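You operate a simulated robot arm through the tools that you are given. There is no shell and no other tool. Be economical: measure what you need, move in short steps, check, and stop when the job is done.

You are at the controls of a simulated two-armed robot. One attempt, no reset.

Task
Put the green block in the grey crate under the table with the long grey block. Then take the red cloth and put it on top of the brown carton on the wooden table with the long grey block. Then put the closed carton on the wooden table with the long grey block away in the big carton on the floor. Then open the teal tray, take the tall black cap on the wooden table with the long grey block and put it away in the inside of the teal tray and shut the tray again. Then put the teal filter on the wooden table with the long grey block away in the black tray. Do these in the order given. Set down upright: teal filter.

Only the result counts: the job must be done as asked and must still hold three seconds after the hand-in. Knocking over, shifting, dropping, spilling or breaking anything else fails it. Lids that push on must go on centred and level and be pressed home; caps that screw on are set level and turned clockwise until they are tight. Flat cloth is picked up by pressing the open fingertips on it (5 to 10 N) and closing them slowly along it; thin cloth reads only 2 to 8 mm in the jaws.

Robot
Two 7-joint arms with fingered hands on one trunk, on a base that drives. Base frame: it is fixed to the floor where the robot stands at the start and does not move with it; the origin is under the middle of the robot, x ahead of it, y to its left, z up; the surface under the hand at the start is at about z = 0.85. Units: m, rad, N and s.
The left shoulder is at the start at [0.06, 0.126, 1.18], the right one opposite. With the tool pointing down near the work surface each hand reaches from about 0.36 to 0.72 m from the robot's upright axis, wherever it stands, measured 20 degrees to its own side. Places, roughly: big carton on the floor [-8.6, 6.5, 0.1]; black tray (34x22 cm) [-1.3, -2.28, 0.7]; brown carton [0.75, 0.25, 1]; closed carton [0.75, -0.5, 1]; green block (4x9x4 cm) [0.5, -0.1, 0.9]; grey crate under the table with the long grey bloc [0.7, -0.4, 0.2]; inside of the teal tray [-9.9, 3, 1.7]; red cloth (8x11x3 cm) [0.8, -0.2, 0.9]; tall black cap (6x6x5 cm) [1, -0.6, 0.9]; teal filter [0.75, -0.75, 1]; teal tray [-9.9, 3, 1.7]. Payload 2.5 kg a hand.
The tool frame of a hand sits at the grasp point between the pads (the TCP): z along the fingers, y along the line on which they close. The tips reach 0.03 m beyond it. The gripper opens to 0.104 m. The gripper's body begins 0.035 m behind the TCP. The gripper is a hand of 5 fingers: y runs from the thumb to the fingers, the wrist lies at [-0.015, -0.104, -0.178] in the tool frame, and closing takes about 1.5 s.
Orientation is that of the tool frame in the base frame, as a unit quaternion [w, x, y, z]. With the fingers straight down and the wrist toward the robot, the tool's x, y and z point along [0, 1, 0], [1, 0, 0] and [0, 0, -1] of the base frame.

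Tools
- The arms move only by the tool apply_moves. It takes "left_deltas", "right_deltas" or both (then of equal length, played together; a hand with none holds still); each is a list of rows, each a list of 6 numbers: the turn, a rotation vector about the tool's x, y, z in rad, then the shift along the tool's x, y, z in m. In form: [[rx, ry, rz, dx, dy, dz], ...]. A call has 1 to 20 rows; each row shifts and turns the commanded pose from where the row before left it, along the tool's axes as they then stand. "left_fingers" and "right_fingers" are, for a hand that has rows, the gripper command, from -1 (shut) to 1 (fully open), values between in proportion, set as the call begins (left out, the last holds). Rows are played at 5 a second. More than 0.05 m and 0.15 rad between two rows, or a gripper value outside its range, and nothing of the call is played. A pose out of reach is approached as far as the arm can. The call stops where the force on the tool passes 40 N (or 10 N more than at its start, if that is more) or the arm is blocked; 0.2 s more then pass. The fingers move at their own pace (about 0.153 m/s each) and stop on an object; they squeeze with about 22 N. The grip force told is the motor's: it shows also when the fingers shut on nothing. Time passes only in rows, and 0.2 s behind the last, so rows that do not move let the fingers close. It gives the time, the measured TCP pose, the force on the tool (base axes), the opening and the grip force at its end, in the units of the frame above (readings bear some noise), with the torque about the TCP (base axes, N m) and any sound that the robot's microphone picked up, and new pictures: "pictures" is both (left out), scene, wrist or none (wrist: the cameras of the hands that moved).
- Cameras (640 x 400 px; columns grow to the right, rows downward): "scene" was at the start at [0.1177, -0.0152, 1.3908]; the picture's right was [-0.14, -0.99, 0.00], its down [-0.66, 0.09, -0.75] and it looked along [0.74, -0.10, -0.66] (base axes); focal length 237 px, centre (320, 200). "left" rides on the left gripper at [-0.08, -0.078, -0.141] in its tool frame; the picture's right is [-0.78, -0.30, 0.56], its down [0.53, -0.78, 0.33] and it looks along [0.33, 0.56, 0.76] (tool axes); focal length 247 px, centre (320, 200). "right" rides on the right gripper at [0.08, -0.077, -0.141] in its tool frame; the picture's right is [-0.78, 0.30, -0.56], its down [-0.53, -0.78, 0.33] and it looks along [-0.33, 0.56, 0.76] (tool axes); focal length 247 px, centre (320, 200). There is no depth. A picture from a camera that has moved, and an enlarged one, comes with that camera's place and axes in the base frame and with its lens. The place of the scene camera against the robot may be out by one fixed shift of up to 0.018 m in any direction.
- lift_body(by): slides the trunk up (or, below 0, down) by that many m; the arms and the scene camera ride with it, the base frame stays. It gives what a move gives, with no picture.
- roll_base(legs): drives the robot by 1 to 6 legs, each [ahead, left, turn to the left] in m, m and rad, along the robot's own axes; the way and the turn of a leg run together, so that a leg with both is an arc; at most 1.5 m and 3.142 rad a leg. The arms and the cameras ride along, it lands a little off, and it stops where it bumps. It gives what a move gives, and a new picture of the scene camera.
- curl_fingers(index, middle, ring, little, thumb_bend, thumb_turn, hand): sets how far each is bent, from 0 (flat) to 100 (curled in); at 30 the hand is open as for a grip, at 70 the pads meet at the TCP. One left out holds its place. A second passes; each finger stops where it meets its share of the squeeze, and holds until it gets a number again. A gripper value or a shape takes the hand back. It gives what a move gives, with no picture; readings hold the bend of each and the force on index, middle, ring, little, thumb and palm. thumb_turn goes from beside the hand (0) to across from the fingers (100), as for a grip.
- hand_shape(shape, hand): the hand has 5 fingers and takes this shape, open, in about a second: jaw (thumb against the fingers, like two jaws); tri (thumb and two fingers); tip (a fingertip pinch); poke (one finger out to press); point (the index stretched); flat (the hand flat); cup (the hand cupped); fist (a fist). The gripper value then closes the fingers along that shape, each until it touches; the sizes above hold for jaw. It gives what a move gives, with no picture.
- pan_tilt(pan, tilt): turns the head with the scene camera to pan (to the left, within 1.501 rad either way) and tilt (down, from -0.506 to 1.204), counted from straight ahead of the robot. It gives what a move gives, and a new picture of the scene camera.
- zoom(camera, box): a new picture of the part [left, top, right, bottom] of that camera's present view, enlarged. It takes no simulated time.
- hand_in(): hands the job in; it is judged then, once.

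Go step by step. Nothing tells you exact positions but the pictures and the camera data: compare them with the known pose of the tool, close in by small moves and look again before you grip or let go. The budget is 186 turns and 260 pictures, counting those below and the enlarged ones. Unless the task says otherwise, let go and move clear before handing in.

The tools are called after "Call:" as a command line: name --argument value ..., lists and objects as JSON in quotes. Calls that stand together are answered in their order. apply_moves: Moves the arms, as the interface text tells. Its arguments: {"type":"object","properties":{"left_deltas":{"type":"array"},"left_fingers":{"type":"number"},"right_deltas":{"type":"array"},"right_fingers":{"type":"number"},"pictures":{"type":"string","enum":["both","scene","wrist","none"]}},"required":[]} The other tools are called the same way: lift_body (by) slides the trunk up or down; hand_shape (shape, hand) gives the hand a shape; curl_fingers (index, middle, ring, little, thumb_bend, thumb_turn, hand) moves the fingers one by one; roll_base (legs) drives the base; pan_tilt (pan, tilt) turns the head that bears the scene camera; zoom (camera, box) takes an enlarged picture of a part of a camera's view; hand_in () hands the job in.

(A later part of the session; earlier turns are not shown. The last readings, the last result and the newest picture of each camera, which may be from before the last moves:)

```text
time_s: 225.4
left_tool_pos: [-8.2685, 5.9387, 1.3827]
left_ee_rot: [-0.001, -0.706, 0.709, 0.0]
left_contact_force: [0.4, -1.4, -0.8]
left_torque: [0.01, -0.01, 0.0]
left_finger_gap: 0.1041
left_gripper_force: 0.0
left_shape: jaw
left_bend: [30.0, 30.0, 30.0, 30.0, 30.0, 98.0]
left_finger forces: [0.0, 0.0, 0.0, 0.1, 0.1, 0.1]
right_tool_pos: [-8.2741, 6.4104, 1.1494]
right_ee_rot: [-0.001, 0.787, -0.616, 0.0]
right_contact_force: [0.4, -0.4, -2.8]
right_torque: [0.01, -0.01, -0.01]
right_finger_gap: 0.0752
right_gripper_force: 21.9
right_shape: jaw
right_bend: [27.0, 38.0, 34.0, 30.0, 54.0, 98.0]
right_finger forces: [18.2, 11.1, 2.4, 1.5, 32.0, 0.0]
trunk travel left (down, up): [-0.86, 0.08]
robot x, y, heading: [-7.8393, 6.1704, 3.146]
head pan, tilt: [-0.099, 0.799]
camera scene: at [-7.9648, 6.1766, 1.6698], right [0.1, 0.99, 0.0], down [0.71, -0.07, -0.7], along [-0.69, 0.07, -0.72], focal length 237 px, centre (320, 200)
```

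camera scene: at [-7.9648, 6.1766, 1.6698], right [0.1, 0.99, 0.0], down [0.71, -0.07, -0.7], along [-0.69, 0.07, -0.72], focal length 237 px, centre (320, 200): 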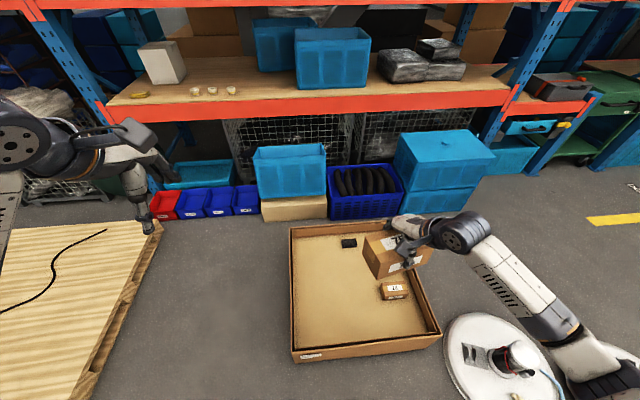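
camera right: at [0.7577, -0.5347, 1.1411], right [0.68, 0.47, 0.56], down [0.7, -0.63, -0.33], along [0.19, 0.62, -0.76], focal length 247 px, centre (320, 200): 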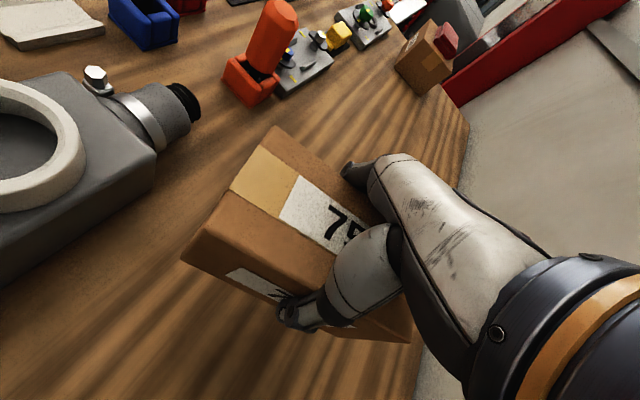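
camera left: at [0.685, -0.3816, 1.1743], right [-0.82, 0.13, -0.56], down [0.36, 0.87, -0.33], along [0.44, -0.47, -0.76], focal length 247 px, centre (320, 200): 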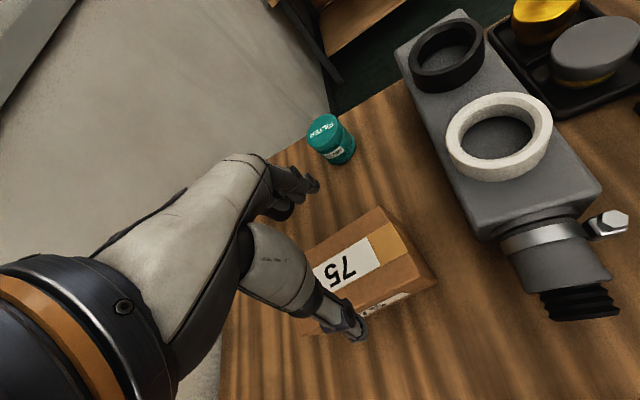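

I'll drive 8 cm closer, extend the hand to above the free area, and begin lowering the trunk.

Call:
roll_base --legs '[[0.08, 0, 0]]'

Call:
apply_moves --right_deltas '[[0, 0, 0, 0.006, 0.048, 0], [0, 0, 0, 0.006, 0.048, 0], [0, 0, 0, 0.006, 0.048, 0], [0, 0, 0, 0.006, 0.048, 0], [0, 0, 0, 0, 0, 0]]' --pictures "none"

Call:
lift_body --by -0.4

Call:
lift_body --by -0.3

Call:
pan_tilt --pan -0.3 --tilt 0.9

```text
time_s: 226.5
left_tool_pos: [-8.3516, 5.9377, 1.3845]
left_ee_rot: [0.0, -0.705, 0.709, 0.001]
left_contact_force: [0.0, -0.1, -0.4]
left_torque: [0.03, -0.01, -0.04]
left_finger_gap: 0.1037
left_gripper_force: 0.0
left_shape: jaw
left_bend: [30.0, 30.0, 30.0, 30.0, 30.0, 98.0]
left_finger forces: [0.0, 0.0, 0.0, 0.0, 0.1, 0.1]
right_tool_pos: [-8.3577, 6.4111, 1.1485]
right_ee_rot: [-0.001, 0.788, -0.616, 0.001]
right_contact_force: [0.6, 0.2, -2.8]
right_torque: [-0.02, 0.0, 0.01]
right_finger_gap: 0.0753
right_gripper_force: 21.5
right_shape: jaw
right_bend: [27.0, 38.0, 34.0, 30.0, 54.0, 98.0]
right_finger forces: [18.1, 11.1, 2.4, 1.4, 32.1, 0.1]
trunk travel left (down, up): [-0.86, 0.08]
robot x, y, heading: [-7.9202, 6.1693, 3.141]
head pan, tilt: [-0.099, 0.799]
camera scene: at [-8.0473, 6.1766, 1.6697], right [0.1, 0.99, 0.0], down [0.71, -0.07, -0.7], along [-0.69, 0.07, -0.72], focal length 237 px, centre (320, 200)
```

scene: 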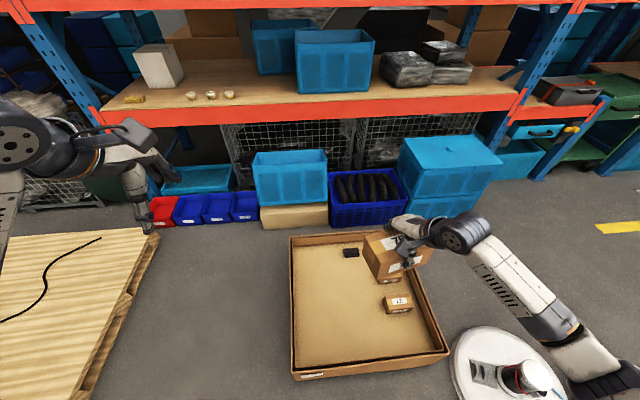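

```text
time_s: 227.7
left_tool_pos: [-8.35, 5.9378, 1.383]
left_ee_rot: [-0.001, -0.705, 0.709, 0.0]
left_contact_force: [-1.2, 0.5, -0.5]
left_torque: [0.0, 0.03, 0.02]
left_finger_gap: 0.1039
left_gripper_force: 0.0
left_shape: jaw
left_bend: [30.0, 30.0, 30.0, 30.0, 30.0, 98.0]
left_finger forces: [0.1, 0.0, 0.0, 0.0, 0.0, 0.1]
right_tool_pos: [-8.5374, 6.3419, 1.1495]
right_ee_rot: [-0.001, 0.788, -0.616, -0.001]
right_contact_force: [0.0, 0.3, -3.2]
right_torque: [0.03, 0.02, 0.03]
right_finger_gap: 0.0752
right_gripper_force: 22.0
right_shape: jaw
right_bend: [27.0, 38.0, 34.0, 30.0, 54.0, 98.0]
right_finger forces: [17.8, 11.1, 2.4, 1.5, 31.6, 0.0]
trunk travel left (down, up): [-0.86, 0.08]
robot x, y, heading: [-7.9203, 6.1721, 3.141]
head pan, tilt: [-0.099, 0.799]
```

```text
time_s: 231.5
left_tool_pos: [-8.3499, 5.9384, 0.9826]
left_ee_rot: [0.001, -0.705, 0.709, 0.0]
left_contact_force: [-0.1, -0.2, -0.2]
left_torque: [0.0, 0.01, -0.01]
left_finger_gap: 0.1039
left_gripper_force: 0.0
left_shape: jaw
left_bend: [30.0, 30.0, 30.0, 30.0, 30.0, 98.0]
left_finger forces: [0.0, 0.1, 0.0, 0.1, 0.0, 0.0]
right_tool_pos: [-8.538, 6.3415, 0.7491]
right_ee_rot: [0.0, 0.788, -0.616, 0.0]
right_contact_force: [-0.6, -1.2, -3.7]
right_torque: [0.0, 0.03, -0.01]
right_finger_gap: 0.0751
right_gripper_force: 21.6
right_shape: jaw
right_bend: [27.0, 38.0, 34.0, 30.0, 54.0, 98.0]
right_finger forces: [17.8, 11.0, 2.4, 1.6, 31.7, 0.0]
trunk travel left (down, up): [-0.46, 0.48]
robot x, y, heading: [-7.9188, 6.1703, 3.137]
head pan, tilt: [-0.099, 0.799]
```

```text
time_s: 234.5
left_tool_pos: [-8.3508, 5.9377, 0.6834]
left_ee_rot: [0.0, -0.706, 0.708, 0.0]
left_contact_force: [0.5, -0.4, -0.5]
left_torque: [0.0, 0.02, 0.02]
left_finger_gap: 0.1038
left_gripper_force: 0.1
left_shape: jaw
left_bend: [30.0, 30.0, 30.0, 30.0, 30.0, 98.0]
left_finger forces: [0.0, 0.0, 0.0, 0.1, 0.0, 0.0]
right_tool_pos: [-8.5382, 6.342, 0.4489]
right_ee_rot: [-0.001, 0.788, -0.615, 0.0]
right_contact_force: [0.0, 0.1, -2.6]
right_torque: [-0.02, 0.01, 0.0]
right_finger_gap: 0.0753
right_gripper_force: 21.9
right_shape: jaw
right_bend: [27.0, 38.0, 34.0, 30.0, 54.0, 98.0]
right_finger forces: [17.9, 10.9, 2.6, 1.6, 31.7, 0.1]
trunk travel left (down, up): [-0.16, 0.78]
robot x, y, heading: [-7.9207, 6.171, 3.142]
head pan, tilt: [-0.099, 0.799]
```

```text
time_s: 235.2
left_tool_pos: [-8.3504, 5.9379, 0.6831]
left_ee_rot: [0.0, -0.705, 0.709, 0.0]
left_contact_force: [0.2, 0.0, 0.6]
left_torque: [0.02, -0.01, -0.04]
left_finger_gap: 0.1041
left_gripper_force: 0.0
left_shape: jaw
left_bend: [30.0, 30.0, 30.0, 30.0, 30.0, 98.0]
left_finger forces: [0.0, 0.0, 0.0, 0.0, 0.0, 0.1]
right_tool_pos: [-8.5389, 6.3418, 0.4492]
right_ee_rot: [-0.001, 0.788, -0.616, 0.001]
right_contact_force: [0.2, -0.8, -2.9]
right_torque: [0.03, 0.01, -0.02]
right_finger_gap: 0.0756
right_gripper_force: 22.4
right_shape: jaw
right_bend: [27.0, 38.0, 34.0, 30.0, 54.0, 98.0]
right_finger forces: [17.9, 10.9, 2.4, 1.4, 31.8, 0.0]
trunk travel left (down, up): [-0.16, 0.78]
robot x, y, heading: [-7.9188, 6.1721, 3.143]
head pan, tilt: [-0.3, 0.901]
camera scene: at [-8.0384, 6.1907, 0.9619], right [0.3, 0.96, 0.0], down [0.75, -0.23, -0.62], along [-0.59, 0.18, -0.78], focal length 237 px, centre (320, 200)
```

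scene: 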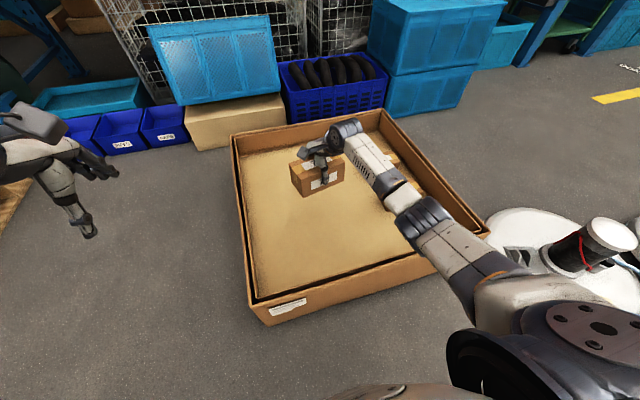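

Hand and carton are over the open floor of the big carton. I'll lower the trunk 0.15 m more, then the arm in steps.

Call:
lift_body --by -0.155

Call:
apply_moves --right_deltas '[[0, 0, 0, 0, 0, 0.03], [0, 0, 0, 0, 0, 0.03], [0, 0, 0, 0, 0, 0.03], [0, 0, 0, 0, 0, 0]]'

```text
time_s: 237.0
left_tool_pos: [-8.3502, 5.9391, 0.5279]
left_ee_rot: [0.0, -0.706, 0.708, 0.0]
left_contact_force: [0.0, 0.8, 0.8]
left_torque: [-0.01, 0.0, -0.02]
left_finger_gap: 0.104
left_gripper_force: 0.0
left_shape: jaw
left_bend: [30.0, 30.0, 30.0, 30.0, 30.0, 98.0]
left_finger forces: [0.0, 0.0, 0.0, 0.0, 0.0, 0.1]
right_tool_pos: [-8.5387, 6.341, 0.2938]
right_ee_rot: [-0.001, 0.788, -0.615, 0.001]
right_contact_force: [0.2, 0.0, -2.5]
right_torque: [-0.03, 0.01, 0.01]
right_finger_gap: 0.0751
right_gripper_force: 22.3
right_shape: jaw
right_bend: [27.0, 38.0, 34.0, 30.0, 54.0, 98.0]
right_finger forces: [17.9, 11.0, 2.6, 1.5, 31.8, 0.1]
trunk travel left (down, up): [-0.005, 0.935]
robot x, y, heading: [-7.9178, 6.1737, 3.143]
head pan, tilt: [-0.3, 0.901]
```

```text
time_s: 238.0
left_tool_pos: [-8.3509, 5.938, 0.5292]
left_ee_rot: [0.0, -0.706, 0.708, 0.0]
left_contact_force: [0.2, 0.3, 0.1]
left_torque: [-0.02, 0.01, -0.02]
left_finger_gap: 0.104
left_gripper_force: 0.0
left_shape: jaw
left_bend: [30.0, 30.0, 30.0, 30.0, 30.0, 98.0]
left_finger forces: [0.0, 0.0, 0.0, 0.1, 0.0, 0.0]
right_tool_pos: [-8.5398, 6.3412, 0.2054]
right_ee_rot: [0.0, 0.788, -0.616, 0.001]
right_contact_force: [0.4, -0.5, -2.6]
right_torque: [-0.01, 0.02, 0.0]
right_finger_gap: 0.0754
right_gripper_force: 21.5
right_shape: jaw
right_bend: [27.0, 39.0, 34.0, 31.0, 54.0, 98.0]
right_finger forces: [17.7, 11.0, 2.4, 1.5, 31.6, 0.0]
trunk travel left (down, up): [-0.005, 0.935]
robot x, y, heading: [-7.9255, 6.1677, 3.143]
head pan, tilt: [-0.3, 0.901]
camera scene: at [-8.0383, 6.1908, 0.8069], right [0.3, 0.96, 0.0], down [0.75, -0.23, -0.62], along [-0.59, 0.18, -0.78], focal length 237 px, centre (320, 200)
camera right: at [-8.4449, 6.2826, 0.346], right [-0.48, 0.68, 0.56], down [0.62, 0.71, -0.33], along [-0.62, 0.19, -0.76], focal length 247 px, centre (320, 200)
```

scene: 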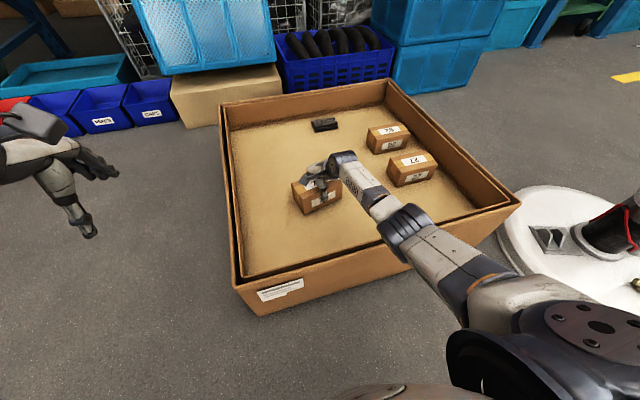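
right: 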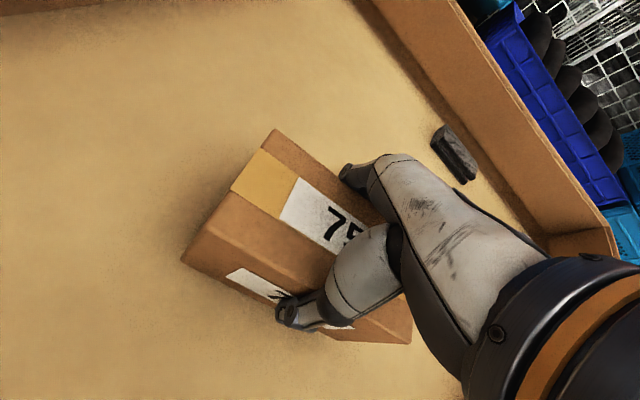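

Free space all around. I'll continue down in small steps until I feel the floor.

Call:
apply_moves --right_deltas '[[0, 0, 0, 0, 0, 0.015], [0, 0, 0, 0, 0, 0.015], [0, 0, 0, 0, 0, 0.015], [0, 0, 0, 0, 0, 0.01], [0, 0, 0, 0, 0, 0]]' --pictures "scene"

```text
time_s: 238.6
left_tool_pos: [-8.3497, 5.9368, 0.529]
left_ee_rot: [-0.001, -0.705, 0.709, 0.002]
left_contact_force: [-0.9, -0.7, -0.4]
left_torque: [0.0, 0.01, 0.01]
left_finger_gap: 0.1037
left_gripper_force: 0.0
left_shape: jaw
left_bend: [30.0, 30.0, 30.0, 30.0, 30.0, 98.0]
left_finger forces: [0.1, 0.0, 0.1, 0.1, 0.1, 0.0]
right_tool_pos: [-8.5487, 6.3405, 0.1919]
right_ee_rot: [0.013, 0.787, -0.616, -0.01]
right_contact_force: [7.1, 0.4, 15.0]
right_torque: [-0.08, 0.27, 0.03]
right_finger_gap: 0.0752
right_gripper_force: 22.8
right_shape: jaw
right_bend: [27.0, 39.0, 34.0, 31.0, 54.0, 97.0]
right_finger forces: [19.7, 11.2, 2.9, 2.1, 40.7, 0.1]
trunk travel left (down, up): [-0.005, 0.935]
robot x, y, heading: [-7.9192, 6.1743, 3.14]
head pan, tilt: [-0.3, 0.901]
stopped in row 2 (right hand): the force on the tool passed its limit at 48 N (the readings are from after the stop); the commanded pose is now the measured one
camera scene: at [-8.037, 6.1906, 0.8072], right [0.3, 0.95, 0.0], down [0.75, -0.23, -0.62], along [-0.59, 0.18, -0.78], focal length 237 px, centre (320, 200)
```

scene: 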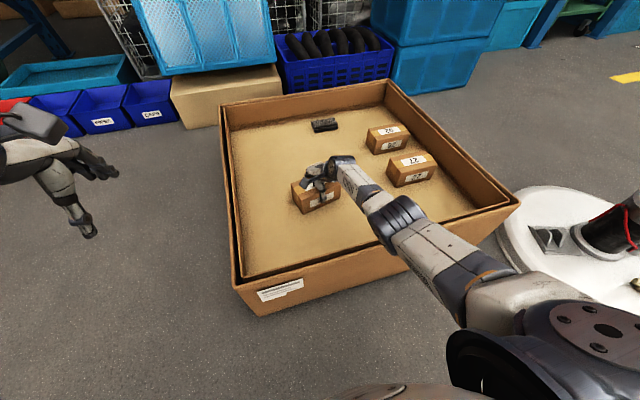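

I felt contact at TCP z 0.19. I'll zoom to check the box is on the floor and nothing else is touching.

Call:
zoom --camera "scene" --box '[220, 120, 460, 270]'

Call:
zoom --camera "left" --box '[0, 0, 640, 400]'

```text
2.67 times, centred on (340, 195) of scene
camera zoom: at [-8.037, 6.1906, 0.8072], right [0.3, 0.95, 0.0], down [0.75, -0.23, -0.62], along [-0.59, 0.18, -0.78], focal length 632 px, centre (267, 213)
```

zoom: 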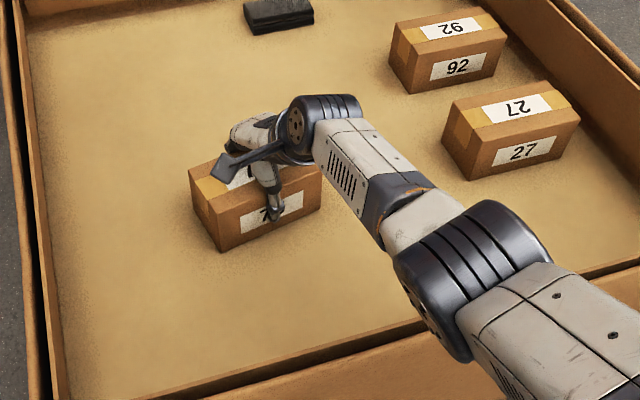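

```text
1.00 times, centred on (320, 200) of left (not enlarged: the box is as wide or as high as the picture)
camera zoom: at [-8.2713, 6.0189, 0.6709], right [0.3, 0.78, -0.56], down [0.77, -0.54, -0.33], along [-0.56, -0.33, -0.76], focal length 247 px, centre (320, 200)
```

zoom: 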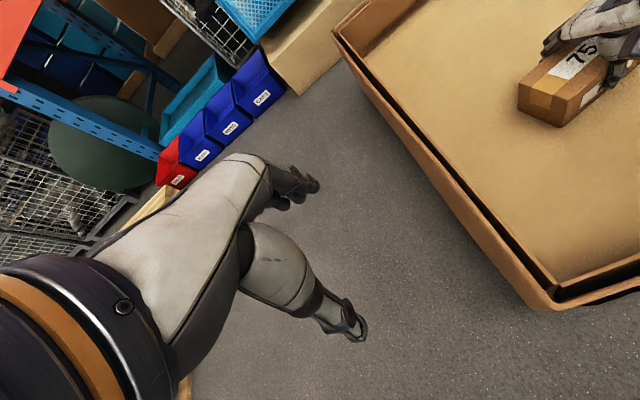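

The box sits on the carton's floor. I'll open the hand and rise.

Call:
apply_moves --right_deltas '[[0, 0, 0, 0, 0, 0], [0, 0, 0, 0, 0, 0], [0, 0, 0, 0, 0, 0], [0, 0, 0, 0, 0, 0], [0, 0, 0, 0, 0, 0], [0, 0, 0, 0, 0, 0], [0, 0, 0, 0, 0, -0.02], [0, 0, 0, 0, 0, -0.03], [0, 0, 0, 0, 0, -0.03], [0, 0, 0, 0, 0, -0.04], [0, 0, 0, 0, 0, 0]]' --right_fingers 1

```text
time_s: 241.0
left_tool_pos: [-8.3492, 5.9383, 0.5285]
left_ee_rot: [-0.001, -0.705, 0.709, 0.0]
left_contact_force: [-0.3, -0.2, 0.0]
left_torque: [0.01, 0.0, -0.03]
left_finger_gap: 0.104
left_gripper_force: 0.0
left_shape: jaw
left_bend: [30.0, 30.0, 30.0, 30.0, 30.0, 98.0]
left_finger forces: [0.1, 0.0, 0.0, 0.1, 0.0, 0.0]
right_tool_pos: [-8.544, 6.3427, 0.3085]
right_ee_rot: [0.009, 0.788, -0.616, -0.006]
right_contact_force: [-0.2, 0.2, 0.1]
right_torque: [-0.01, -0.01, -0.01]
right_finger_gap: 0.1041
right_gripper_force: 0.1
right_shape: jaw
right_bend: [30.0, 30.0, 30.0, 30.0, 30.0, 97.0]
right_finger forces: [0.0, 0.0, 0.0, 0.0, 0.0, 0.1]
trunk travel left (down, up): [-0.005, 0.935]
robot x, y, heading: [-7.9215, 6.1693, 3.139]
head pan, tilt: [-0.3, 0.901]
camera scene: at [-8.0379, 6.1908, 0.8069], right [0.3, 0.95, 0.0], down [0.75, -0.23, -0.62], along [-0.59, 0.18, -0.78], focal length 237 px, centre (320, 200)
camera right: at [-8.4463, 6.2845, 0.4486], right [-0.46, 0.69, 0.56], down [0.62, 0.7, -0.35], along [-0.64, 0.19, -0.75], focal length 247 px, centre (320, 200)
```

scene: 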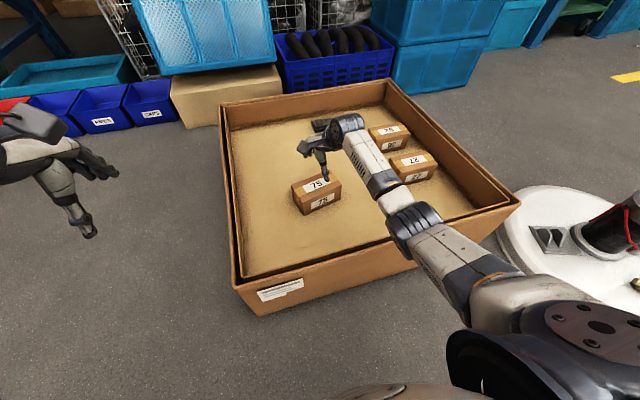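
right: 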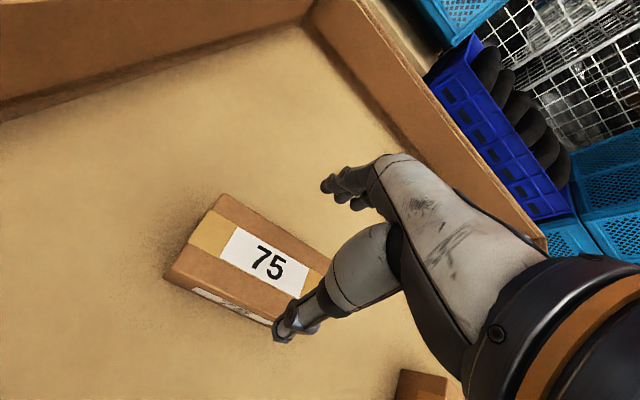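

Carton 75 is in place. I'll raise the trunk, back off, and strafe to y ≈ 3 in front of the rack to inspect the teal tray.

Call:
lift_body --by 0.4

Call:
lift_body --by 0.4

Call:
roll_base --legs '[[-0.5, 0, 0], [0, 1.5, 0], [0, 1.5, 0], [0, 0.1, 0]]'

Call:
pan_tilt --pan 0.0 --tilt 0.0

```text
time_s: 244.8
left_tool_pos: [-8.3513, 5.9378, 0.9281]
left_ee_rot: [0.0, -0.705, 0.709, 0.0]
left_contact_force: [-0.2, -0.3, 0.6]
left_torque: [0.0, 0.02, -0.02]
left_finger_gap: 0.1037
left_gripper_force: 0.0
left_shape: jaw
left_bend: [30.0, 30.0, 30.0, 30.0, 30.0, 98.0]
left_finger forces: [0.1, 0.1, 0.1, 0.0, 0.0, 0.1]
right_tool_pos: [-8.5433, 6.3421, 0.7093]
right_ee_rot: [0.009, 0.787, -0.616, -0.007]
right_contact_force: [-0.8, 0.4, 0.4]
right_torque: [0.0, 0.02, 0.0]
right_finger_gap: 0.1037
right_gripper_force: 0.0
right_shape: jaw
right_bend: [30.0, 30.0, 30.0, 30.0, 30.0, 97.0]
right_finger forces: [0.0, 0.1, 0.0, 0.0, 0.0, 0.0]
trunk travel left (down, up): [-0.405, 0.535]
robot x, y, heading: [-7.918, 6.1704, 3.138]
head pan, tilt: [-0.3, 0.901]
```

```text
time_s: 248.7
left_tool_pos: [-8.3491, 5.9388, 1.3296]
left_ee_rot: [0.0, -0.706, 0.709, 0.0]
left_contact_force: [0.0, -0.2, 0.1]
left_torque: [0.0, 0.01, 0.02]
left_finger_gap: 0.1038
left_gripper_force: 0.0
left_shape: jaw
left_bend: [30.0, 30.0, 30.0, 30.0, 30.0, 98.0]
left_finger forces: [0.0, 0.1, 0.0, 0.1, 0.0, 0.0]
right_tool_pos: [-8.5433, 6.3433, 1.109]
right_ee_rot: [0.009, 0.787, -0.616, -0.006]
right_contact_force: [0.8, 0.5, -0.1]
right_torque: [-0.02, 0.01, 0.0]
right_finger_gap: 0.1042
right_gripper_force: 0.1
right_shape: jaw
right_bend: [30.0, 30.0, 30.0, 30.0, 30.0, 97.0]
right_finger forces: [0.0, 0.0, 0.1, 0.1, 0.1, 0.0]
trunk travel left (down, up): [-0.805, 0.135]
robot x, y, heading: [-7.9209, 6.1738, 3.141]
head pan, tilt: [-0.3, 0.901]
```

```text
time_s: 266.4
left_tool_pos: [-7.8195, 2.8329, 1.3287]
left_ee_rot: [0.0, 0.712, -0.702, -0.001]
left_contact_force: [-0.6, 0.3, 0.7]
left_torque: [-0.01, -0.01, -0.02]
left_finger_gap: 0.1039
left_gripper_force: 0.0
left_shape: jaw
left_bend: [30.0, 30.0, 30.0, 30.0, 30.0, 98.0]
left_finger forces: [0.0, 0.1, 0.1, 0.0, 0.0, 0.0]
right_tool_pos: [-8.0198, 3.2332, 1.1086]
right_ee_rot: [0.009, 0.792, -0.61, -0.008]
right_contact_force: [-0.6, 0.1, -0.1]
right_torque: [-0.01, -0.01, 0.01]
right_finger_gap: 0.104
right_gripper_force: 0.1
right_shape: jaw
right_bend: [30.0, 30.0, 30.0, 30.0, 30.0, 97.0]
right_finger forces: [0.0, 0.0, 0.1, 0.1, 0.0, 0.1]
trunk travel left (down, up): [-0.805, 0.135]
robot x, y, heading: [-7.3948, 3.0775, -3.124]
head pan, tilt: [-0.3, 0.901]
camera scene: at [-7.5118, 3.0909, 1.6069], right [0.28, 0.96, 0.0], down [0.75, -0.22, -0.62], along [-0.6, 0.17, -0.78], focal length 237 px, centre (320, 200)
```

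scene: 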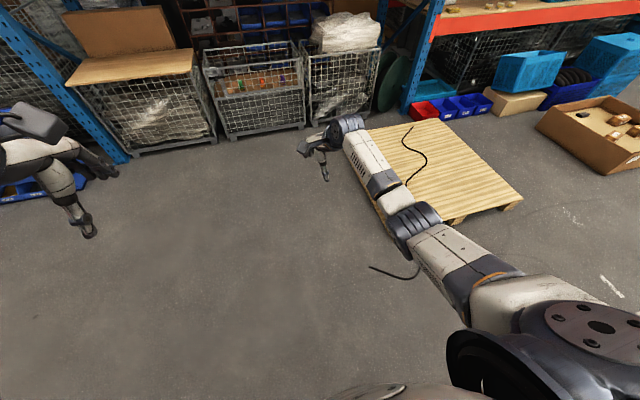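

```text
time_s: 267.6
left_tool_pos: [-7.8199, 2.833, 1.3281]
left_ee_rot: [-0.001, 0.712, -0.702, 0.0]
left_contact_force: [-0.5, 0.0, 0.1]
left_torque: [-0.02, -0.03, -0.01]
left_finger_gap: 0.104
left_gripper_force: 0.0
left_shape: jaw
left_bend: [30.0, 30.0, 30.0, 30.0, 30.0, 98.0]
left_finger forces: [0.0, 0.0, 0.0, 0.0, 0.0, 0.0]
right_tool_pos: [-8.0193, 3.2331, 1.1093]
right_ee_rot: [0.01, 0.792, -0.61, -0.006]
right_contact_force: [1.2, 0.4, 0.9]
right_torque: [-0.02, 0.0, -0.02]
right_finger_gap: 0.1039
right_gripper_force: 0.1
right_shape: jaw
right_bend: [30.0, 30.0, 30.0, 30.0, 30.0, 97.0]
right_finger forces: [0.1, 0.0, 0.0, 0.0, 0.1, 0.0]
trunk travel left (down, up): [-0.805, 0.135]
robot x, y, heading: [-7.393, 3.0748, -3.125]
head pan, tilt: [0.0, 0.0]
camera scene: at [-7.5293, 3.0686, 1.6868], right [-0.02, 1.0, 0.0], down [0.0, 0.0, -1.0], along [-1.0, -0.02, 0.0], focal length 237 px, centre (320, 200)
```

scene: 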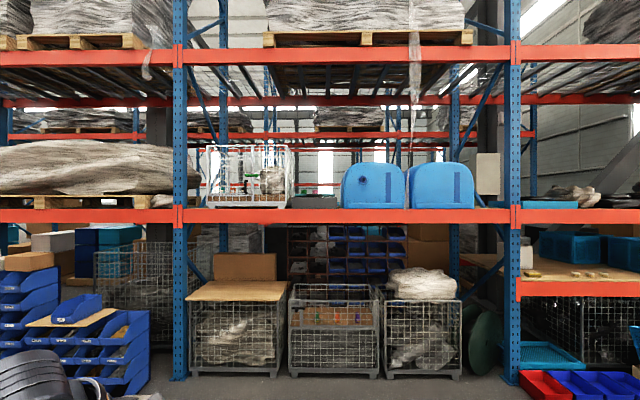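

The spot between the cage and the blue tanks on the 1.6 m shelf should be the tray. I'll zoom in.

Call:
zoom --camera "scene" --box '[270, 160, 370, 222]'

Call:
zoom --camera "scene" --box '[180, 120, 500, 320]'

```text
6.40 times, centred on (320, 191) of scene
camera zoom: at [-7.5293, 3.0686, 1.6868], right [-0.02, 1.0, 0.0], down [0.0, 0.0, -1.0], along [-1.0, -0.02, 0.0], focal length 1518 px, centre (320, 258)
```

zoom: 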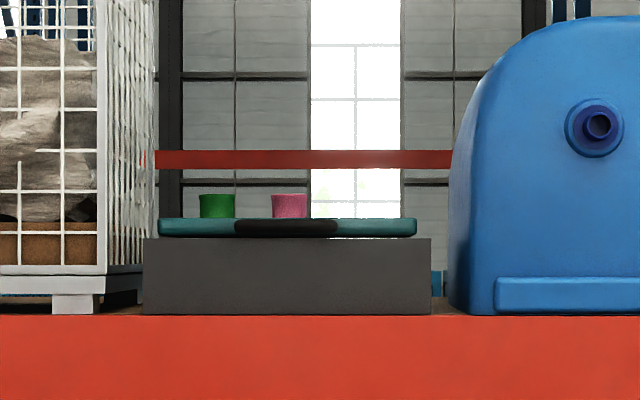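

```text
2.00 times, centred on (340, 220) of scene
camera zoom: at [-7.5293, 3.0686, 1.6868], right [-0.02, 1.0, 0.0], down [0.0, 0.0, -1.0], along [-1.0, -0.02, 0.0], focal length 474 px, centre (280, 160)
```

zoom: 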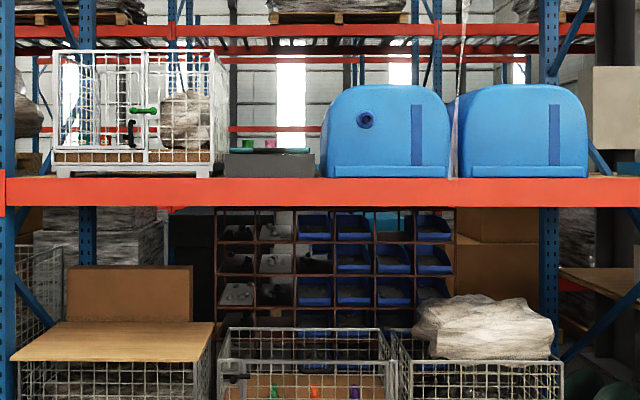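

The tray is a shallow teal tray on a grey housing at z ≈ 1.73, with a black grip on its front and cups in it. I'll raise the trunk fully, draw in the right hand, and approach to see from above.

Call:
lift_body --by 0.13

Call:
apply_moves --right_deltas '[[0, 0, 0.08, 0, -0.04, 0], [0, 0, 0.08, 0, -0.04, 0], [0, 0, 0.08, 0, -0.04, 0], [0, 0, 0, 0, -0.04, 0], [0, 0, 0, 0, 0, 0]]' --pictures "none"

Call:
roll_base --legs '[[0, 0, -0.017], [1.3, 0, 0]]'

Call:
pan_tilt --pan 0.0 --tilt 0.1

Call:
zoom --camera "scene" --box '[220, 130, 420, 255]'

```text
time_s: 269.2
left_tool_pos: [-7.8188, 2.832, 1.459]
left_ee_rot: [0.0, 0.712, -0.702, 0.0]
left_contact_force: [-0.4, 0.9, 0.5]
left_torque: [-0.01, 0.0, -0.02]
left_finger_gap: 0.1039
left_gripper_force: 0.1
left_shape: jaw
left_bend: [30.0, 30.0, 30.0, 30.0, 30.0, 98.0]
left_finger forces: [0.0, 0.0, 0.0, 0.1, 0.0, 0.0]
right_tool_pos: [-8.02, 3.2324, 1.2386]
right_ee_rot: [0.01, 0.793, -0.609, -0.006]
right_contact_force: [-0.2, 0.0, -0.6]
right_torque: [0.01, 0.01, 0.02]
right_finger_gap: 0.1041
right_gripper_force: 0.1
right_shape: jaw
right_bend: [30.0, 30.0, 30.0, 30.0, 30.0, 97.0]
right_finger forces: [0.1, 0.0, 0.0, 0.1, 0.0, 0.1]
trunk travel left (down, up): [-0.935, 0.005]
robot x, y, heading: [-7.3932, 3.0743, -3.123]
head pan, tilt: [0.0, 0.0]
```

```text
time_s: 270.4
left_tool_pos: [-7.8202, 2.8322, 1.4591]
left_ee_rot: [0.0, 0.712, -0.702, 0.0]
left_contact_force: [0.3, -0.9, 0.2]
left_torque: [-0.01, 0.01, 0.01]
left_finger_gap: 0.1039
left_gripper_force: 0.0
left_shape: jaw
left_bend: [30.0, 30.0, 30.0, 30.0, 30.0, 98.0]
left_finger forces: [0.1, 0.0, 0.0, 0.0, 0.0, 0.0]
right_tool_pos: [-7.8611, 3.2574, 1.2357]
right_ee_rot: [0.01, 0.714, -0.7, -0.004]
right_contact_force: [-0.7, -0.3, -0.1]
right_torque: [-0.02, -0.02, 0.0]
right_finger_gap: 0.1042
right_gripper_force: 0.1
right_shape: jaw
right_bend: [30.0, 30.0, 30.0, 30.0, 30.0, 97.0]
right_finger forces: [0.0, 0.1, 0.1, 0.0, 0.0, 0.1]
trunk travel left (down, up): [-0.935, 0.005]
robot x, y, heading: [-7.3888, 3.0742, -3.121]
head pan, tilt: [0.0, 0.0]
```

```text
time_s: 277.3
left_tool_pos: [-9.1205, 2.8292, 1.4581]
left_ee_rot: [0.001, 0.71, -0.704, 0.0]
left_contact_force: [-0.1, -0.5, 0.4]
left_torque: [-0.05, -0.01, 0.02]
left_finger_gap: 0.1038
left_gripper_force: 0.0
left_shape: jaw
left_bend: [30.0, 30.0, 30.0, 30.0, 30.0, 98.0]
left_finger forces: [0.0, 0.0, 0.0, 0.0, 0.0, 0.0]
right_tool_pos: [-9.1577, 3.2529, 1.2361]
right_ee_rot: [0.01, 0.712, -0.702, -0.005]
right_contact_force: [0.7, 0.4, 0.1]
right_torque: [-0.01, 0.01, -0.01]
right_finger_gap: 0.1043
right_gripper_force: 0.3
right_shape: jaw
right_bend: [30.0, 30.0, 30.0, 30.0, 30.0, 97.0]
right_finger forces: [0.0, 0.0, 0.0, 0.0, 0.0, 0.2]
trunk travel left (down, up): [-0.935, 0.005]
robot x, y, heading: [-8.6933, 3.0675, -3.131]
head pan, tilt: [0.0, 0.0]
camera scene: at [-8.8288, 3.0622, 1.8169], right [-0.01, 1.0, 0.0], down [0.0, 0.0, -1.0], along [-1.0, -0.01, 0.0], focal length 237 px, centre (320, 200)
```

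scene: 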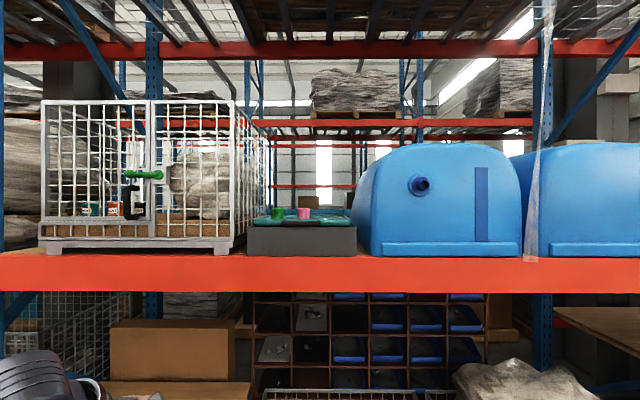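

```text
time_s: 277.9
left_tool_pos: [-9.1217, 2.8286, 1.4592]
left_ee_rot: [0.0, 0.71, -0.705, 0.0]
left_contact_force: [0.7, 0.1, -0.4]
left_torque: [0.02, 0.03, 0.01]
left_finger_gap: 0.1039
left_gripper_force: 0.1
left_shape: jaw
left_bend: [30.0, 30.0, 30.0, 30.0, 30.0, 98.0]
left_finger forces: [0.1, 0.1, 0.0, 0.0, 0.0, 0.1]
right_tool_pos: [-9.1594, 3.2538, 1.2348]
right_ee_rot: [0.01, 0.712, -0.702, -0.005]
right_contact_force: [-0.4, -0.4, 0.7]
right_torque: [0.04, 0.02, 0.0]
right_finger_gap: 0.1041
right_gripper_force: 0.1
right_shape: jaw
right_bend: [30.0, 30.0, 30.0, 30.0, 30.0, 97.0]
right_finger forces: [0.1, 0.1, 0.1, 0.0, 0.0, 0.0]
trunk travel left (down, up): [-0.935, 0.005]
robot x, y, heading: [-8.6908, 3.0664, -3.13]
head pan, tilt: [0.0, 0.099]
camera scene: at [-8.831, 3.0622, 1.8079], right [-0.01, 1.0, 0.0], down [0.1, 0.0, -1.0], along [-0.99, -0.01, -0.1], focal length 237 px, centre (320, 200)
```

scene: 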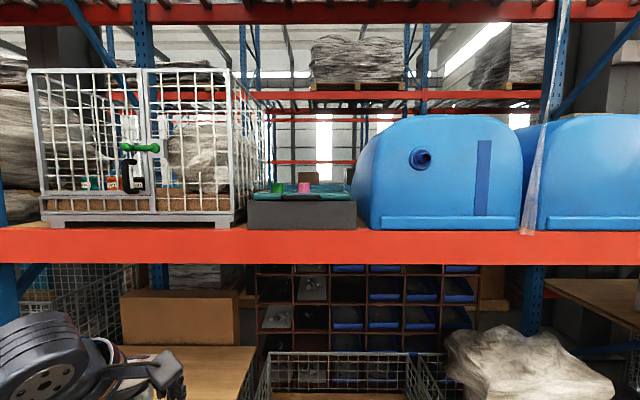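

```text
3.20 times, centred on (320, 192) of scene
camera zoom: at [-8.831, 3.0622, 1.8079], right [-0.01, 1.0, 0.0], down [0.1, 0.0, -1.0], along [-0.99, -0.01, -0.1], focal length 759 px, centre (320, 224)
```

zoom: 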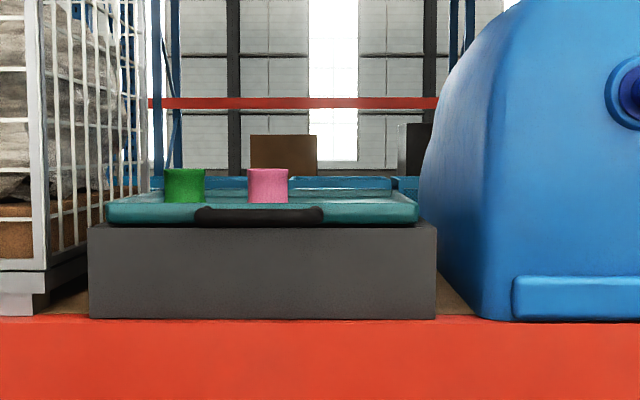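

The tray's front lip is at x ≈ -9.75, z ≈ 1.738, y 2.80–3.18, with cups at y ≈ 2.89 and 2.99; the right front is free. I'll raise the right hand to z ≈ 1.80 here in the open and tuck the left hand.

Call:
apply_moves --right_deltas '[[0, 0, 0, 0, 0, -0.047], [0, 0, 0, 0, 0, -0.047], [0, 0, 0, 0, 0, -0.047], [0, 0, 0, 0, 0, -0.047], [0, 0, 0, 0, 0, -0.047], [0, 0, 0, 0, 0, -0.047], [0, 0, 0, 0, 0, -0.047], [0, 0, 0, 0, 0, -0.047], [0, 0, 0, 0, 0, -0.047], [0, 0, 0, 0, 0, -0.047], [0, 0, 0, 0, 0, -0.047], [0, 0, 0, 0, 0, -0.047], [0, 0, 0, 0, 0, 0]]' --left_deltas '[[0, 0, 0, 0.013, -0.011, 0], [0, 0, 0, 0.013, -0.011, 0], [0, 0, 0, 0.013, -0.011, 0], [0, 0, 0, 0.013, -0.011, 0], [0, 0, 0, 0.013, -0.011, 0], [0, 0, 0, 0.013, -0.011, 0], [0, 0, 0, 0.013, -0.011, 0], [0, 0, 0, 0.013, -0.011, 0], [0, 0, 0, 0.013, -0.011, 0], [0, 0, 0, 0.013, -0.011, 0], [0, 0, 0, 0.013, -0.011, 0], [0, 0, 0, 0.013, -0.011, 0], [0, 0, 0, 0, 0, 0]]' --pictures "both"

```text
time_s: 280.7
left_tool_pos: [-8.9879, 2.675, 1.4589]
left_ee_rot: [0.0, 0.71, -0.704, 0.0]
left_contact_force: [0.2, 0.3, -0.9]
left_torque: [-0.02, 0.01, -0.01]
left_finger_gap: 0.1038
left_gripper_force: 0.1
left_shape: jaw
left_bend: [30.0, 30.0, 30.0, 30.0, 30.0, 98.0]
left_finger forces: [0.0, 0.0, 0.0, 0.0, 0.1, 0.0]
right_tool_pos: [-9.1493, 3.2583, 1.7997]
right_ee_rot: [0.009, 0.712, -0.702, -0.005]
right_contact_force: [0.5, 0.5, 0.1]
right_torque: [0.0, 0.04, 0.01]
right_finger_gap: 0.1038
right_gripper_force: 0.0
right_shape: jaw
right_bend: [30.0, 30.0, 30.0, 30.0, 30.0, 97.0]
right_finger forces: [0.0, 0.0, 0.0, 0.0, 0.0, 0.1]
trunk travel left (down, up): [-0.935, 0.005]
robot x, y, heading: [-8.6915, 3.0668, -3.132]
head pan, tilt: [0.0, 0.099]
camera scene: at [-8.8318, 3.0636, 1.8077], right [-0.01, 1.0, 0.0], down [0.1, 0.0, -0.99], along [-0.99, -0.01, -0.1], focal length 237 px, centre (320, 200)
camera right: at [-9.0677, 3.1796, 1.9401], right [-0.3, 0.78, 0.56], down [0.76, 0.54, -0.35], along [-0.58, 0.32, -0.75], focal length 247 px, centre (320, 200)
camera left: at [-8.9107, 2.7558, 1.6011], right [0.29, 0.78, -0.56], down [0.78, -0.53, -0.33], along [-0.55, -0.34, -0.76], focal length 247 px, centre (320, 200)
```

scene: 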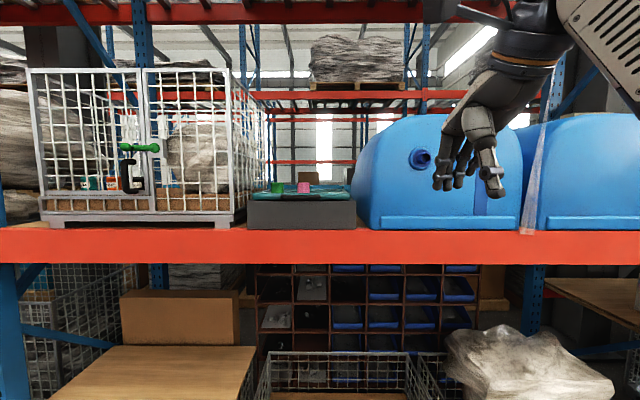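
right: 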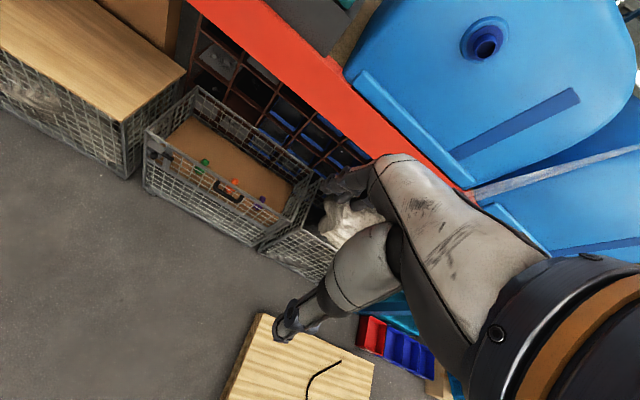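
left: 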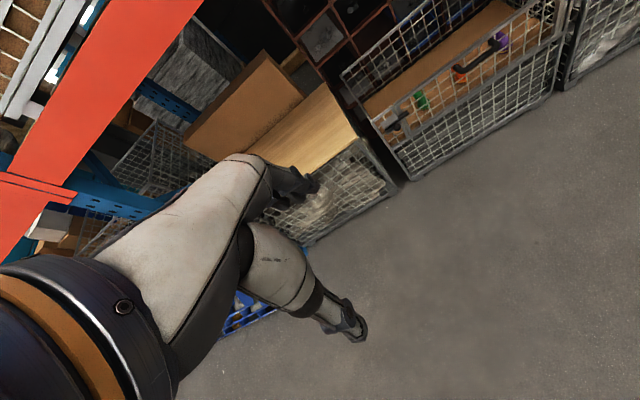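

The raise went well. I'll strafe left so the hand lines up with the tray's free right part (y ≈ 3.10) and drive in 0.5 m.

Call:
roll_base --legs '[[0, 0.15, -0.01], [0.5, 0, 0]]'

Call:
apply_moves --right_deltas '[[0, 0, 0, 0, 0, 0]]' --pictures "wrist"

```text
time_s: 284.6
left_tool_pos: [-9.4882, 2.5246, 1.4588]
left_ee_rot: [0.001, 0.707, -0.707, 0.0]
left_contact_force: [-0.2, -0.1, -0.6]
left_torque: [-0.04, -0.01, -0.01]
left_finger_gap: 0.104
left_gripper_force: 0.0
left_shape: jaw
left_bend: [30.0, 30.0, 30.0, 30.0, 30.0, 98.0]
left_finger forces: [0.0, 0.1, 0.0, 0.1, 0.1, 0.1]
right_tool_pos: [-9.6456, 3.1076, 1.8001]
right_ee_rot: [0.01, 0.709, -0.705, -0.005]
right_contact_force: [0.0, -0.2, 0.5]
right_torque: [0.01, -0.02, -0.03]
right_finger_gap: 0.104
right_gripper_force: 0.0
right_shape: jaw
right_bend: [30.0, 30.0, 30.0, 30.0, 30.0, 97.0]
right_finger forces: [0.0, 0.1, 0.1, 0.1, 0.0, 0.0]
trunk travel left (down, up): [-0.935, 0.005]
robot x, y, heading: [-9.1962, 2.9165, -3.138]
head pan, tilt: [0.0, 0.099]
camera scene: at [-9.3292, 2.9123, 1.8079], right [0.0, 1.0, 0.0], down [0.1, 0.0, -1.0], along [-1.0, 0.0, -0.1], focal length 237 px, centre (320, 200)
```

scene: 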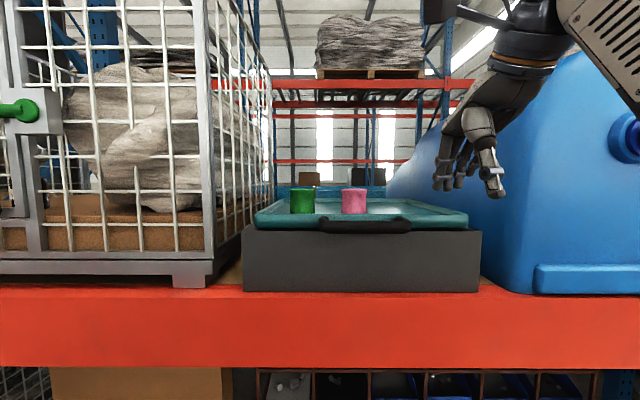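

```text
time_s: 285.0
left_tool_pos: [-9.488, 2.5241, 1.4596]
left_ee_rot: [-0.001, -0.707, 0.707, 0.001]
left_contact_force: [-0.6, -0.5, -0.1]
left_torque: [-0.01, 0.03, 0.03]
left_finger_gap: 0.104
left_gripper_force: 0.1
left_shape: jaw
left_bend: [30.0, 30.0, 30.0, 30.0, 30.0, 98.0]
left_finger forces: [0.1, 0.0, 0.0, 0.1, 0.0, 0.1]
right_tool_pos: [-9.645, 3.1074, 1.801]
right_ee_rot: [0.011, 0.709, -0.705, -0.006]
right_contact_force: [0.1, 0.0, -0.1]
right_torque: [0.03, 0.02, 0.01]
right_finger_gap: 0.1042
right_gripper_force: 0.0
right_shape: jaw
right_bend: [30.0, 30.0, 30.0, 30.0, 30.0, 97.0]
right_finger forces: [0.0, 0.0, 0.1, 0.1, 0.0, 0.0]
trunk travel left (down, up): [-0.935, 0.005]
robot x, y, heading: [-9.1921, 2.915, -3.139]
head pan, tilt: [0.0, 0.099]
camera right: at [-9.5642, 3.0298, 1.9406], right [-0.29, 0.78, 0.56], down [0.77, 0.54, -0.35], along [-0.58, 0.32, -0.75], focal length 247 px, centre (320, 200)
```

right: 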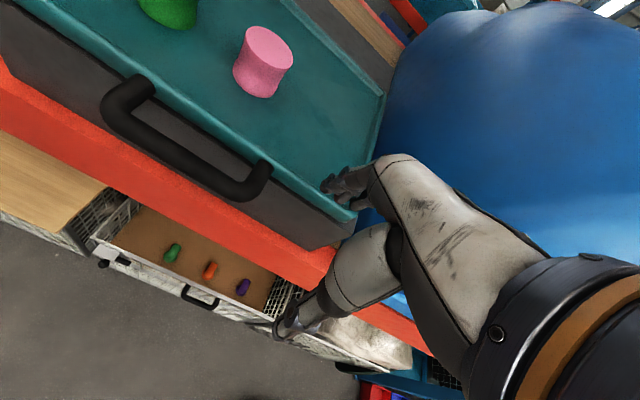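

Now I can see it well: a U-handle on the front and an open tray with a raised lip. I'll move forward 6 cm and place the fingers just inside the lip, right of the handle, thumb outside.

Call:
roll_base --legs '[[0.06, 0, 0]]'

Call:
apply_moves --right_deltas '[[0, 0, 0, 0.015, 0.03, 0], [0, 0, 0, 0, 0, 0.02], [0, 0, 0, 0, 0, 0]]'

Call:
zoom --camera "scene" --box '[280, 80, 540, 242]'

```text
time_s: 286.0
left_tool_pos: [-9.5486, 2.5254, 1.4598]
left_ee_rot: [-0.001, -0.707, 0.707, 0.001]
left_contact_force: [1.1, 0.3, -0.5]
left_torque: [-0.04, -0.02, -0.02]
left_finger_gap: 0.1037
left_gripper_force: 0.1
left_shape: jaw
left_bend: [30.0, 30.0, 30.0, 30.0, 30.0, 98.0]
left_finger forces: [0.1, 0.0, 0.0, 0.1, 0.0, 0.0]
right_tool_pos: [-9.7043, 3.1095, 1.8017]
right_ee_rot: [0.011, 0.71, -0.704, -0.006]
right_contact_force: [-0.9, -0.3, -0.2]
right_torque: [0.0, -0.01, -0.01]
right_finger_gap: 0.1041
right_gripper_force: 0.1
right_shape: jaw
right_bend: [30.0, 30.0, 30.0, 30.0, 30.0, 97.0]
right_finger forces: [0.1, 0.0, 0.1, 0.1, 0.1, 0.1]
trunk travel left (down, up): [-0.935, 0.005]
robot x, y, heading: [-9.2537, 2.9177, -3.139]
head pan, tilt: [0.0, 0.099]
camera scene: at [-9.3882, 2.9121, 1.8081], right [0.0, 1.0, 0.0], down [0.1, 0.0, -1.0], along [-1.0, 0.0, -0.1], focal length 237 px, centre (320, 200)
```

scene: 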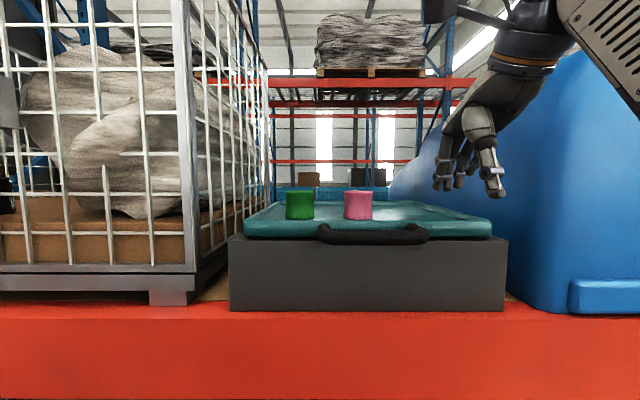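

```text
time_s: 286.8
left_tool_pos: [-9.5504, 2.5228, 1.4584]
left_ee_rot: [0.0, -0.706, 0.708, 0.002]
left_contact_force: [0.8, -0.2, -0.2]
left_torque: [0.02, 0.04, 0.0]
left_finger_gap: 0.1042
left_gripper_force: 0.0
left_shape: jaw
left_bend: [30.0, 30.0, 30.0, 30.0, 30.0, 98.0]
left_finger forces: [0.0, 0.0, 0.0, 0.0, 0.1, 0.0]
right_tool_pos: [-9.7299, 3.0931, 1.7763]
right_ee_rot: [0.01, 0.709, -0.705, -0.007]
right_contact_force: [-0.3, -0.5, 0.1]
right_torque: [0.08, 0.0, -0.01]
right_finger_gap: 0.1041
right_gripper_force: 0.0
right_shape: jaw
right_bend: [30.0, 30.0, 30.0, 30.0, 30.0, 98.0]
right_finger forces: [0.0, 0.1, 0.0, 0.0, 0.1, 0.1]
right hand out of reach, approached as far as the arm can: row 1
trunk travel left (down, up): [-0.935, 0.005]
robot x, y, heading: [-9.2523, 2.9166, -3.14]
head pan, tilt: [0.0, 0.099]
camera scene: at [-9.3899, 2.9104, 1.8079], right [0.0, 1.0, 0.0], down [0.1, 0.0, -1.0], along [-1.0, 0.0, -0.1], focal length 237 px, centre (320, 200)
camera right: at [-9.6495, 3.0142, 1.9166], right [-0.29, 0.78, 0.56], down [0.77, 0.54, -0.35], along [-0.57, 0.33, -0.75], focal length 247 px, centre (320, 200)
```

scene: 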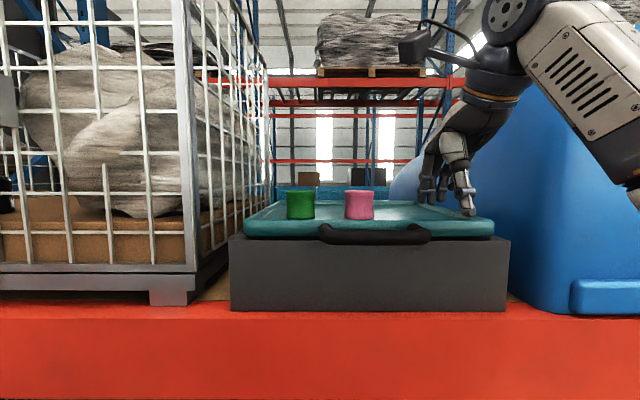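
right: 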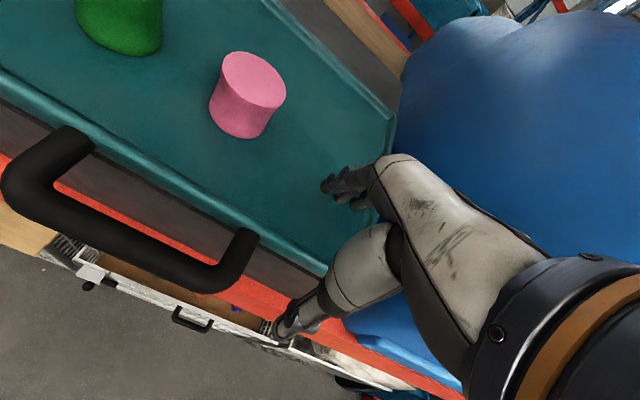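

```text
2.46 times, centred on (410, 161) of scene
camera zoom: at [-9.3899, 2.9104, 1.8079], right [0.0, 1.0, 0.0], down [0.1, 0.0, -1.0], along [-1.0, 0.0, -0.1], focal length 584 px, centre (98, 296)
```

zoom: 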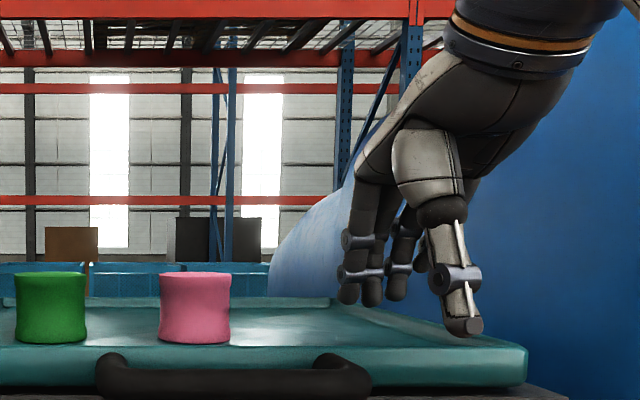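

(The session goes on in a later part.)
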